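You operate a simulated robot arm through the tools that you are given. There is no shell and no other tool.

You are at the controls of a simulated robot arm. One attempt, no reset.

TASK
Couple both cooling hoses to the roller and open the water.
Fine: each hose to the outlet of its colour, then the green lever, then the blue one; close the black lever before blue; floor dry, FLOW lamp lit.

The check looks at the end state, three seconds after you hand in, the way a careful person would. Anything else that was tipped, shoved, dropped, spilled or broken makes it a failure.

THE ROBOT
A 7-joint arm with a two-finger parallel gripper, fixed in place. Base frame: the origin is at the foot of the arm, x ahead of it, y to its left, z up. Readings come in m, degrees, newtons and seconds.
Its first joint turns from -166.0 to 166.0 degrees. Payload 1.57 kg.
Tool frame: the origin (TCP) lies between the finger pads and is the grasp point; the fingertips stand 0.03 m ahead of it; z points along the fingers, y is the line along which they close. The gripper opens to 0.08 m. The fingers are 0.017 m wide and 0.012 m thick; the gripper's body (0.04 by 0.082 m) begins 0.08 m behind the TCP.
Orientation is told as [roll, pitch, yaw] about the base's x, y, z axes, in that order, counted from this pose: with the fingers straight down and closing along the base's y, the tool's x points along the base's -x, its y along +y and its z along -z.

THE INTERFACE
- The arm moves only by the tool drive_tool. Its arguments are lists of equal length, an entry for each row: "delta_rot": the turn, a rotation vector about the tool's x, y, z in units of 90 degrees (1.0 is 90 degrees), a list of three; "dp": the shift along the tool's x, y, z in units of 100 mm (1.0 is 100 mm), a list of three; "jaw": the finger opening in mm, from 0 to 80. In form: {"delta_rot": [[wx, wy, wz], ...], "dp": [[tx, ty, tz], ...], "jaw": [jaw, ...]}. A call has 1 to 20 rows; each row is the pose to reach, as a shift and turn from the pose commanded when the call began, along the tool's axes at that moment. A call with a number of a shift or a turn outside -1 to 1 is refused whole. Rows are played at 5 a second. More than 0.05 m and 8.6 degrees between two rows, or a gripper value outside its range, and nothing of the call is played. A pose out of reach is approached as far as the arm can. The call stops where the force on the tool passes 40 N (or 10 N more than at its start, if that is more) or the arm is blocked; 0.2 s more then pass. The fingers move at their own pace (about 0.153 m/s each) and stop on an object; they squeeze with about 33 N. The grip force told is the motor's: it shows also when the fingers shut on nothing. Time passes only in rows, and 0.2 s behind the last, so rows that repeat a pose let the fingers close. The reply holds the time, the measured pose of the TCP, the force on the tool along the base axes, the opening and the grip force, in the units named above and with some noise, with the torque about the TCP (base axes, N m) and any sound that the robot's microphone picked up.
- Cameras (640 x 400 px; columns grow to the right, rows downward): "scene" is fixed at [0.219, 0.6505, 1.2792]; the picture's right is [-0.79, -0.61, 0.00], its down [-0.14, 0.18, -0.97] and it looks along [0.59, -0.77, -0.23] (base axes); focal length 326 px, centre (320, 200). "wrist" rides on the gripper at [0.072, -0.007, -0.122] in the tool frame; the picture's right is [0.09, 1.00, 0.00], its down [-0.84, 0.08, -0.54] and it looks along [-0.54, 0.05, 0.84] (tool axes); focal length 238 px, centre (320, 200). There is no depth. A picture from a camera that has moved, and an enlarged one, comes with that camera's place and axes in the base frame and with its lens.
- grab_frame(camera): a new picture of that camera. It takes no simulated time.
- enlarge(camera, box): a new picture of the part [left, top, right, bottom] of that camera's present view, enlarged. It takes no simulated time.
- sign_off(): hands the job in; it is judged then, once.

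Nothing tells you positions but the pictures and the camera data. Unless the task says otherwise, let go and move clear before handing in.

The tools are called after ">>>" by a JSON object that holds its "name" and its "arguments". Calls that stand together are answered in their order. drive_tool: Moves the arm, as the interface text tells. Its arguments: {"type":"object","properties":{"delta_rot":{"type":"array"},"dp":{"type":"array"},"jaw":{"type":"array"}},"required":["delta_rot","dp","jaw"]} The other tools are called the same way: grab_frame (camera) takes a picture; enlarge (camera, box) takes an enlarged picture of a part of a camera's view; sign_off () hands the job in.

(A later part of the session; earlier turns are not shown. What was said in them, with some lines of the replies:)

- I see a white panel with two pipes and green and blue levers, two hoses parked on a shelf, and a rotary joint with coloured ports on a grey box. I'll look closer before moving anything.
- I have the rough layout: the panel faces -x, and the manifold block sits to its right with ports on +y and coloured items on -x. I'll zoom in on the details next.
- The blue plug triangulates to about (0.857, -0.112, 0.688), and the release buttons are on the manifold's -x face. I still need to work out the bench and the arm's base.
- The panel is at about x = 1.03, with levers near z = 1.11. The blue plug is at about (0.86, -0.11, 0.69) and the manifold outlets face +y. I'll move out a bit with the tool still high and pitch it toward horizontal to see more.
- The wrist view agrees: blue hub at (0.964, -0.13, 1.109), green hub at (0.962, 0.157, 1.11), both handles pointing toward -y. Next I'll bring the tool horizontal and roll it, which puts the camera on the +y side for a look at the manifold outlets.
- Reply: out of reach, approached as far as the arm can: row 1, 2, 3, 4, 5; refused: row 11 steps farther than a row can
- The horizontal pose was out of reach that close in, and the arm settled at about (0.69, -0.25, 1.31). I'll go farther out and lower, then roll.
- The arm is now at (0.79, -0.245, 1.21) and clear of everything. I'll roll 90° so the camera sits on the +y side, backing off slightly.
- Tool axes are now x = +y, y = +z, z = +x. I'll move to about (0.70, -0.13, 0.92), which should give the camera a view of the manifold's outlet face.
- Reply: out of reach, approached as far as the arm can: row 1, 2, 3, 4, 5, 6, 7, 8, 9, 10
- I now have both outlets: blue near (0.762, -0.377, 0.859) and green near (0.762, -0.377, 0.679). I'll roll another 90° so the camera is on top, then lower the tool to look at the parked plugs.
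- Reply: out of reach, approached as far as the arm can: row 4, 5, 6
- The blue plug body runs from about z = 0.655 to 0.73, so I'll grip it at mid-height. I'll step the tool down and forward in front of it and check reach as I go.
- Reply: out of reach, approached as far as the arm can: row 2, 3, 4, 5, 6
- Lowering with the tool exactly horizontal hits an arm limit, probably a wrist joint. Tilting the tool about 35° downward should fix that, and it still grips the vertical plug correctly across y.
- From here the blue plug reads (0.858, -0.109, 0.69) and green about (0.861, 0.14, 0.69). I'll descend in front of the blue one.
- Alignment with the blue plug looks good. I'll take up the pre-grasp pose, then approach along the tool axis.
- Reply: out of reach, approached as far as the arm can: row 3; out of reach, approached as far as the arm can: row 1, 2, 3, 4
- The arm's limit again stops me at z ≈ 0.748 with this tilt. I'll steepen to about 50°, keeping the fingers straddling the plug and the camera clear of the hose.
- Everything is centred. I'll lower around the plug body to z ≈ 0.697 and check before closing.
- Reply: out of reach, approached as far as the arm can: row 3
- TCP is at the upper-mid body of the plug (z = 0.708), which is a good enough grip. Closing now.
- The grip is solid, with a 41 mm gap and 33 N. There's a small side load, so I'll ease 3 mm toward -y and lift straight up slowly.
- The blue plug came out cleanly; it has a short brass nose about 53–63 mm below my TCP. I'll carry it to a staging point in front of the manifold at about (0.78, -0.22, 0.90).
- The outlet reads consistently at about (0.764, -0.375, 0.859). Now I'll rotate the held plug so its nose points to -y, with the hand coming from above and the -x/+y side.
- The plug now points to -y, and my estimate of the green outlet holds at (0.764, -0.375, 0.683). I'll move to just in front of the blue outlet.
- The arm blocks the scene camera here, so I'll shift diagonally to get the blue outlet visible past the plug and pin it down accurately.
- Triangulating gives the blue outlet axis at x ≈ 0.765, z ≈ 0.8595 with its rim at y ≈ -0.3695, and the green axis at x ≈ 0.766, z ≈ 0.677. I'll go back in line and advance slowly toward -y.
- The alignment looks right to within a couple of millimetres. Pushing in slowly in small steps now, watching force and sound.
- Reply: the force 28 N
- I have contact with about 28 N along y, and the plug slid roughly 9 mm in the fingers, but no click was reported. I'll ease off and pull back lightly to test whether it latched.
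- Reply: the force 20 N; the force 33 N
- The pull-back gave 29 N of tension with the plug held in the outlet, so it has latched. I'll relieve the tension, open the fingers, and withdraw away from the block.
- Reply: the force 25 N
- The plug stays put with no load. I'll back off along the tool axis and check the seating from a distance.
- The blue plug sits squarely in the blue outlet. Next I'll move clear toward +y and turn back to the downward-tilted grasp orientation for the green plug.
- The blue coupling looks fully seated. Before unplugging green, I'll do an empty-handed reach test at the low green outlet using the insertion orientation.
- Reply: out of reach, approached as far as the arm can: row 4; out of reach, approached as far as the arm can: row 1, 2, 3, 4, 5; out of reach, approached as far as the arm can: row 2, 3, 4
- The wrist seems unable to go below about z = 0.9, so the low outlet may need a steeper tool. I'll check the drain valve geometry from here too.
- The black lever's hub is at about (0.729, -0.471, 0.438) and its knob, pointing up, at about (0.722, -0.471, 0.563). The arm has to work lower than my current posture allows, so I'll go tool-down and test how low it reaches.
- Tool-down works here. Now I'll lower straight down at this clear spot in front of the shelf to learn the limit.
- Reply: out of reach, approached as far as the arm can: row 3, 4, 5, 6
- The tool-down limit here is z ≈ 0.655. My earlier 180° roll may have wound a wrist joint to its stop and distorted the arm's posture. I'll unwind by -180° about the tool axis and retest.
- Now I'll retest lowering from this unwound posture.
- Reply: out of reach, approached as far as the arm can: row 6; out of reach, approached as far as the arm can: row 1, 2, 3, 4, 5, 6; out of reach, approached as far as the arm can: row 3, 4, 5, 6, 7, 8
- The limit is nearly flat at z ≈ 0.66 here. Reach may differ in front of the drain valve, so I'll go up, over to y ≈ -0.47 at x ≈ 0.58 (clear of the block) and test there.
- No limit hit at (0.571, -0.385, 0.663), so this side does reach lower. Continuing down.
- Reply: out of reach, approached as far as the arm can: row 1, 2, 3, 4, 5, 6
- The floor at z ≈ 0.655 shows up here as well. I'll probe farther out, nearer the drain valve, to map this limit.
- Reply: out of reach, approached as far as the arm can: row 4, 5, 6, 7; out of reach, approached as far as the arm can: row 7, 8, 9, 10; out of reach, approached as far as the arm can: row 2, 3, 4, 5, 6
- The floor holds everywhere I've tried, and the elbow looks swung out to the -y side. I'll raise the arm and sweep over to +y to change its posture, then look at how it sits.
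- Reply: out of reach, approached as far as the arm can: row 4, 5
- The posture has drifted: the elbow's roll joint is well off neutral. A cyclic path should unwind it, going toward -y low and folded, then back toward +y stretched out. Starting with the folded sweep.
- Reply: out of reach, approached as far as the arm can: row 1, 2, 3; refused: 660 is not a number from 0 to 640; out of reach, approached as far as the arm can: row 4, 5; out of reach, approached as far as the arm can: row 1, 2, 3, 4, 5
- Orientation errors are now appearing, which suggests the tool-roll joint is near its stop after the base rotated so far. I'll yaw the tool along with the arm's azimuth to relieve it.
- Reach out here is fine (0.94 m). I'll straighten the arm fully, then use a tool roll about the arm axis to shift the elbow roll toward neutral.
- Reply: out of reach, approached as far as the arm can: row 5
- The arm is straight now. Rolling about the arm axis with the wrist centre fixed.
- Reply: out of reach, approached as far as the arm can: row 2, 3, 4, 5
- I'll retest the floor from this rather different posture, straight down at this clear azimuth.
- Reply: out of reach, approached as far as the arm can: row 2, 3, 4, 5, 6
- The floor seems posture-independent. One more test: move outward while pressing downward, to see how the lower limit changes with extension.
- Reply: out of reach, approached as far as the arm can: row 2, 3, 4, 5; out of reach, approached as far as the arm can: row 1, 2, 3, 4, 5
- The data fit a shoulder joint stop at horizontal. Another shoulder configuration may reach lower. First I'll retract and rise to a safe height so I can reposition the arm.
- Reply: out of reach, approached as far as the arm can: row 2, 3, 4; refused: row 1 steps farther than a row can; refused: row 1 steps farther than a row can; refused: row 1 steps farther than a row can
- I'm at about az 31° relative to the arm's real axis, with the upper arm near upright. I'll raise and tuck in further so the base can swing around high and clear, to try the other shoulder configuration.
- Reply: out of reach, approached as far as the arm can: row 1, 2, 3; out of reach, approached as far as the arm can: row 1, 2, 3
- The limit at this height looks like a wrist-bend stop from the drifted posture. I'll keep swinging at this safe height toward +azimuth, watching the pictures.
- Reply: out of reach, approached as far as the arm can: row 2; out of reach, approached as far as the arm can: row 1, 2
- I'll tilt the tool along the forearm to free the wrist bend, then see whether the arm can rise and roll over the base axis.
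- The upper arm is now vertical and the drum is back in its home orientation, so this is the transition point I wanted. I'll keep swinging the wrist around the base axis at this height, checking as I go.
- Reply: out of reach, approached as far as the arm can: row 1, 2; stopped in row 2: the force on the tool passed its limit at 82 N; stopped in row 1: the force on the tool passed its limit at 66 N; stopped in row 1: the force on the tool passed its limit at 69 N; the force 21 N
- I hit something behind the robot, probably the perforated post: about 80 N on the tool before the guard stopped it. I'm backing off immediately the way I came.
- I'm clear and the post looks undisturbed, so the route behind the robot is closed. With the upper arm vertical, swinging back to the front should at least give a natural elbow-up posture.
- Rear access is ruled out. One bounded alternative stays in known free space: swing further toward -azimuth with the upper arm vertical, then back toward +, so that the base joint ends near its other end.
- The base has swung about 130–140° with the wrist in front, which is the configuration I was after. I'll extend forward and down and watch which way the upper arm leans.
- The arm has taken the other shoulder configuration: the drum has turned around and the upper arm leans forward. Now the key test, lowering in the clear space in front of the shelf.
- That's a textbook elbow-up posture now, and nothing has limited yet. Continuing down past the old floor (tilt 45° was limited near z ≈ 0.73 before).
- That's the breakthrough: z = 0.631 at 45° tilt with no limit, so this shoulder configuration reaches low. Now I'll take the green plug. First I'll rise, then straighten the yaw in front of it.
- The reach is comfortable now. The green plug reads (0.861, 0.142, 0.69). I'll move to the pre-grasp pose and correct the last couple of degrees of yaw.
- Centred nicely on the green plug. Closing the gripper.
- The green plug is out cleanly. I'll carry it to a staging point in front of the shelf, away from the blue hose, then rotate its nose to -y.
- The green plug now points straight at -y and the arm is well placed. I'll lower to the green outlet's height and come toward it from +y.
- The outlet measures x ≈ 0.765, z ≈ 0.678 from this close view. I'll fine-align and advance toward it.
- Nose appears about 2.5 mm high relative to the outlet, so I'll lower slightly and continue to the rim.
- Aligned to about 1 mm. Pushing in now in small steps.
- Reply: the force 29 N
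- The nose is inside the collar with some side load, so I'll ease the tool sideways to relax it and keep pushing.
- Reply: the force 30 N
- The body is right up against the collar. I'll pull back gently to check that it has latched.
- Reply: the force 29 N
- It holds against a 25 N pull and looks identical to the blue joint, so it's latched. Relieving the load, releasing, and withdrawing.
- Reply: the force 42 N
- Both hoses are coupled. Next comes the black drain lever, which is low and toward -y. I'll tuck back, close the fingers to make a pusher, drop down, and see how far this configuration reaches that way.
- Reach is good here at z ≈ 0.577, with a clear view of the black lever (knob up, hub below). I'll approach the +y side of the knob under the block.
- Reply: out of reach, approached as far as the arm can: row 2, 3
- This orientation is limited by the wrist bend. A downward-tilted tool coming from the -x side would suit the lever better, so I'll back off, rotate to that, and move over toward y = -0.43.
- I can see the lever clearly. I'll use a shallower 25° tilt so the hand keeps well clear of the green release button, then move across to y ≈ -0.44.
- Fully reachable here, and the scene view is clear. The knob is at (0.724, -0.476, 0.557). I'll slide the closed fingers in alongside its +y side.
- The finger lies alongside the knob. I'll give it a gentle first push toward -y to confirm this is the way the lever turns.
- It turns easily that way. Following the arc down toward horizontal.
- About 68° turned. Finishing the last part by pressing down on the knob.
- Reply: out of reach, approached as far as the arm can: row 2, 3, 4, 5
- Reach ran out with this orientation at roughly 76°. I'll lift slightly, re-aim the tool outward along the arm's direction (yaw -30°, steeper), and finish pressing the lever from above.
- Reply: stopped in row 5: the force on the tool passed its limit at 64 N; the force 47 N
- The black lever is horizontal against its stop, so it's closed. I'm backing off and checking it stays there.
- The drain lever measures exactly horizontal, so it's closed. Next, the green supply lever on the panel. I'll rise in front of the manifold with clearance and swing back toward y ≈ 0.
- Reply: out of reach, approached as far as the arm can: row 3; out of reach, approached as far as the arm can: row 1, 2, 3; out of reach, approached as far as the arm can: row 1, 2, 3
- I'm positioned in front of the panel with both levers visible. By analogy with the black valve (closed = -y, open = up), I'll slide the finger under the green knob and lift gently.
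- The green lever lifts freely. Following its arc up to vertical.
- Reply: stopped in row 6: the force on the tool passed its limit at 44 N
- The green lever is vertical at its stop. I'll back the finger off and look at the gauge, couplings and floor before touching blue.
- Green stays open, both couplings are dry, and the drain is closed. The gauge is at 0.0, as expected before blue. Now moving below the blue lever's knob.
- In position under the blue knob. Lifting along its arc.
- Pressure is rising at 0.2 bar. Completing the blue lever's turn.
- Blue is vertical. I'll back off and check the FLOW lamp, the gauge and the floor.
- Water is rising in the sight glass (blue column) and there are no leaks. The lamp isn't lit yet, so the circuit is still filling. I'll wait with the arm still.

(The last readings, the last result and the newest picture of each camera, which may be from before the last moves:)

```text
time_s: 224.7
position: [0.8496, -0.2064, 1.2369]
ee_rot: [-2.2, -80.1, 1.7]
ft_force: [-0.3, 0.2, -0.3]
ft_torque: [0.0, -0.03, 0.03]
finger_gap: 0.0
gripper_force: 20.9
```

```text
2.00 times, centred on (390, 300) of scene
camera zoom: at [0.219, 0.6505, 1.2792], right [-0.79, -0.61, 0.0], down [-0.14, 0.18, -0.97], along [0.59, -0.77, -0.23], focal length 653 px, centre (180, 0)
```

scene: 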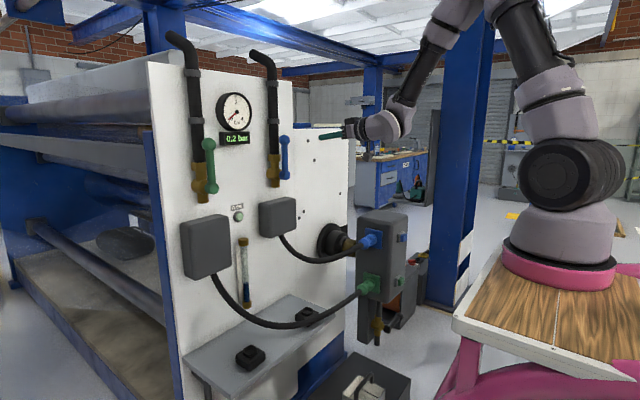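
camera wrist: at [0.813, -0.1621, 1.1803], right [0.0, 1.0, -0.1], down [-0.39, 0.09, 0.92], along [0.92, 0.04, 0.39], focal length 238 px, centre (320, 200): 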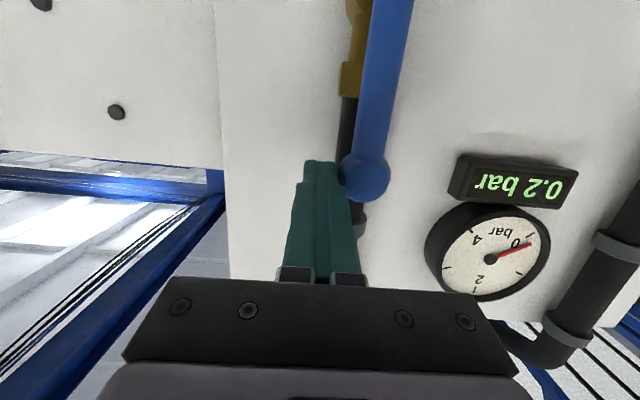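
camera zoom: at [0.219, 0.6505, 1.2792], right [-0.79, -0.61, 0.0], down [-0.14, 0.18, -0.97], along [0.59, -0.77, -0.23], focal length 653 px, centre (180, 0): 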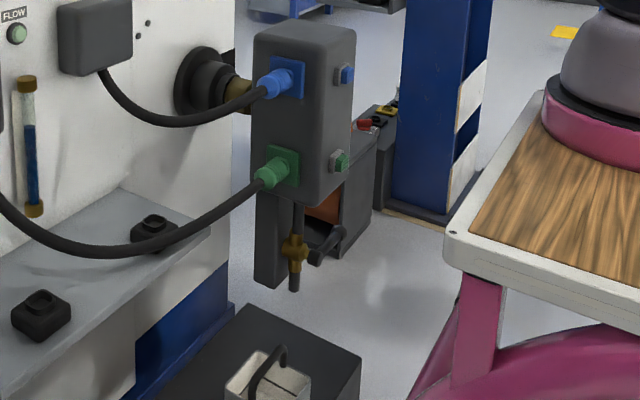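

The sight glass is about two-thirds full and still rising, and everything is dry. I'll keep waiting.

>>> {"name": "drive_tool", "arguments": {"delta_rot": [[0, 0, 0], [0, 0, 0], [0, 0, 0], [0, 0, 0], [0, 0, 0], [0, 0, 0], [0, 0, 0], [0, 0, 0], [0, 0, 0], [0, 0, 0], [0, 0, 0], [0, 0, 0], [0, 0, 0], [0, 0, 0], [0, 0, 0], [0, 0, 0], [0, 0, 0], [0, 0, 0], [0, 0, 0], [0, 0, 0]], "dp": [[0, 0, 0], [0, 0, 0], [0, 0, 0], [0, 0, 0], [0, 0, 0], [0, 0, 0], [0, 0, 0], [0, 0, 0], [0, 0, 0], [0, 0, 0], [0, 0, 0], [0, 0, 0], [0, 0, 0], [0, 0, 0], [0, 0, 0], [0, 0, 0], [0, 0, 0], [0, 0, 0], [0, 0, 0], [0, 0, 0]], "jaw": [0, 0, 0, 0, 0, 0, 0, 0, 0, 0, 0, 0, 0, 0, 0, 0, 0, 0, 0, 0]}}

>>> {"name": "enlarge", "arguments": {"camera": "scene", "box": [170, 80, 350, 320]}}

>>> {"name": "enlarge", "arguments": {"camera": "scene", "box": [340, 270, 440, 345]}}

```text
time_s: 228.9
position: [0.8508, -0.2063, 1.236]
ee_rot: [-2.2, -80.1, 1.5]
ft_force: [0.7, 0.8, 1.2]
ft_torque: [-0.01, -0.02, -0.01]
finger_gap: 0.0
gripper_force: 21.3
```

```text
1.67 times, centred on (260, 200) of scene
camera zoom: at [0.219, 0.6505, 1.2792], right [-0.79, -0.61, 0.0], down [-0.14, 0.18, -0.97], along [0.59, -0.77, -0.23], focal length 544 px, centre (420, 200)
```

zoom: 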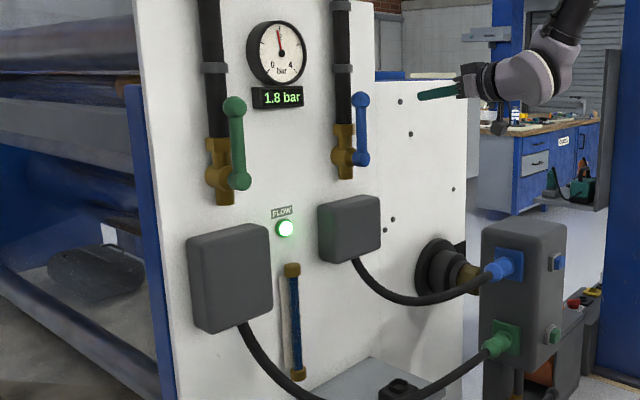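

```text
5.33 times, centred on (390, 308) of scene
camera zoom: at [0.219, 0.6505, 1.2792], right [-0.79, -0.61, 0.0], down [-0.14, 0.18, -0.97], along [0.59, -0.77, -0.23], focal length 1740 px, centre (-53, -373)
```

zoom: 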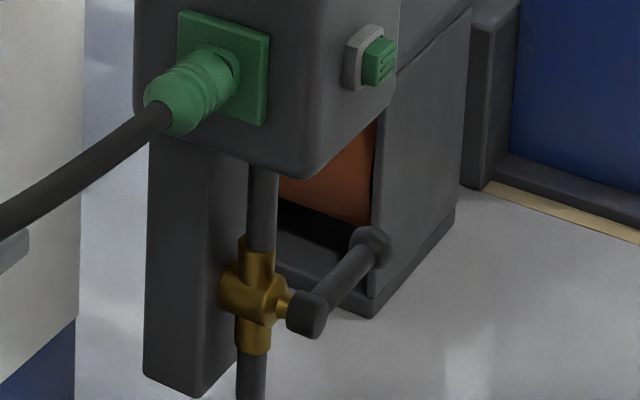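

The FLOW lamp is lit and the gauge reads 1.8 bar. I'll move the arm clear, let a few seconds pass, and check everything for leaks.

>>> {"name": "drive_tool", "arguments": {"delta_rot": [[0, 0, 0], [0, 0, 0], [0, 0, 0], [0, 0, 0], [0, 0, 0], [0, 0, 0], [0, 0, 0], [0, 0, 0], [0, 0, 0], [0, 0, 0], [0, 0, 0], [0, 0, 0]], "dp": [[0, 0, -0.2], [0, 0, -0.4], [0, 0, -0.6], [0, 0, -0.6], [0, 0, -0.6], [0, 0, -0.6], [0, 0, -0.6], [0, 0, -0.6], [0, 0, -0.6], [0, 0, -0.6], [0, 0, -0.6], [0, 0, -0.6]], "jaw": [0, 0, 0, 0, 0, 20, 20, 20, 20, 20, 20, 20]}}

>>> {"name": "grab_frame", "arguments": {"camera": "scene"}}

>>> {"name": "enlarge", "arguments": {"camera": "scene", "box": [180, 180, 420, 400]}}

>>> {"name": "enlarge", "arguments": {"camera": "scene", "box": [290, 300, 450, 400]}}

>>> {"name": "grab_frame", "arguments": {"camera": "wrist"}}

```text
time_s: 231.5
position: [0.7904, -0.2037, 1.2468]
ee_rot: [-2.1, -80.1, 1.6]
ft_force: [-0.1, -0.2, 0.0]
ft_torque: [-0.02, -0.01, -0.03]
finger_gap: 0.02
gripper_force: 0.1
```

```text
taken
```

scene: 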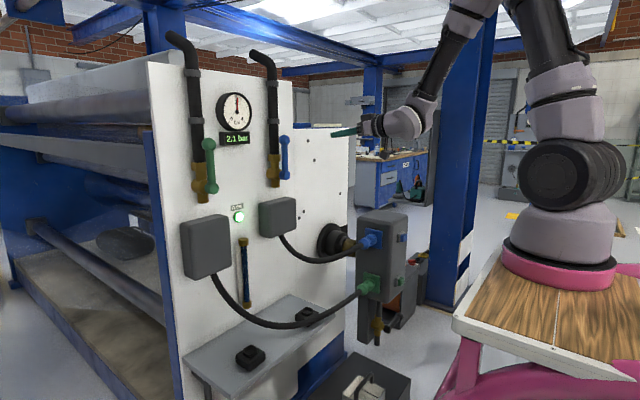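

```text
1.82 times, centred on (300, 290) of scene
camera zoom: at [0.219, 0.6505, 1.2792], right [-0.79, -0.61, 0.0], down [-0.14, 0.18, -0.97], along [0.59, -0.77, -0.23], focal length 593 px, centre (356, 36)
```

zoom: 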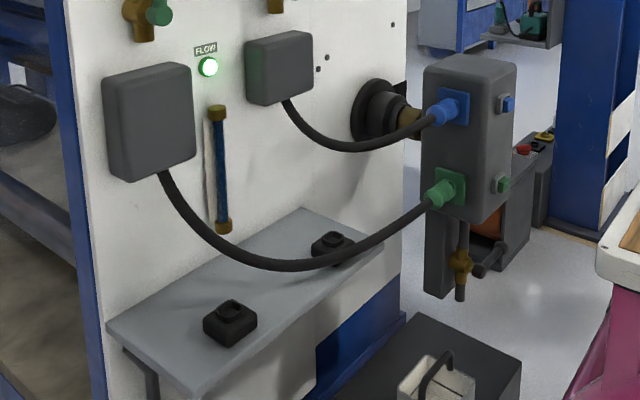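

```text
4.00 times, centred on (370, 350) of scene
camera zoom: at [0.219, 0.6505, 1.2792], right [-0.79, -0.61, 0.0], down [-0.14, 0.18, -0.97], along [0.59, -0.77, -0.23], focal length 1305 px, centre (120, -400)
```

zoom: 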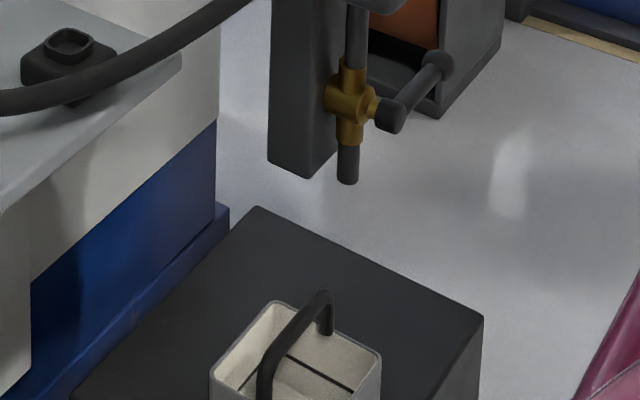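

```text
taken
camera wrist: at [0.6592, -0.2085, 1.1968], right [-0.01, 1.0, -0.1], down [-0.39, 0.09, 0.92], along [0.92, 0.04, 0.39], focal length 238 px, centre (320, 200)
```

wrist: 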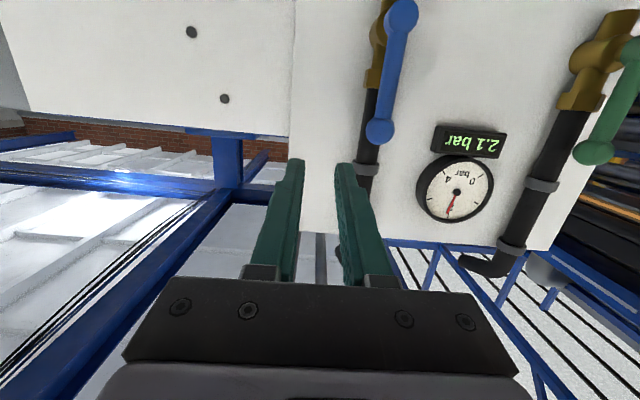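

The gauge is at 2.1 bar, the FLOW lamp is lit and the sight glass is full. Both hoses sit in the outlets of their colours, the drain lever is closed, no drips show and the floor is dry. The arm is clear and holding nothing, so I'm handing in.

>>> {"name": "sign_off", "arguments": {}}

```text
The job is handed in.
```

The job is done and handed in: both hoses are coupled, the water is on, and the FLOW lamp was lit with the gauge at 2.1 bar.

- **Hoses:** the blue and green hoses are each latched in the outlet of their own colour. I pulled back on both, and they held against about 25–29 N.
- **Levers:** I closed the black drain lever first, then opened green, then blue. All three are at their stops.
- **Floor:** no drips showed at the couplings or the drain, and the floor I could see was dry. The buckets were where they started.

**Bump behind the robot:** while repositioning the arm I hit something there, most likely a perforated post. The tool force peaked at about 80 N and I backed off at once. The post looked unmoved in the next picture, but have someone check it.

**Force on the levers:** the black and green levers took short pushes of 64 N and 44 N when they reached their stops. Neither showed any damage.
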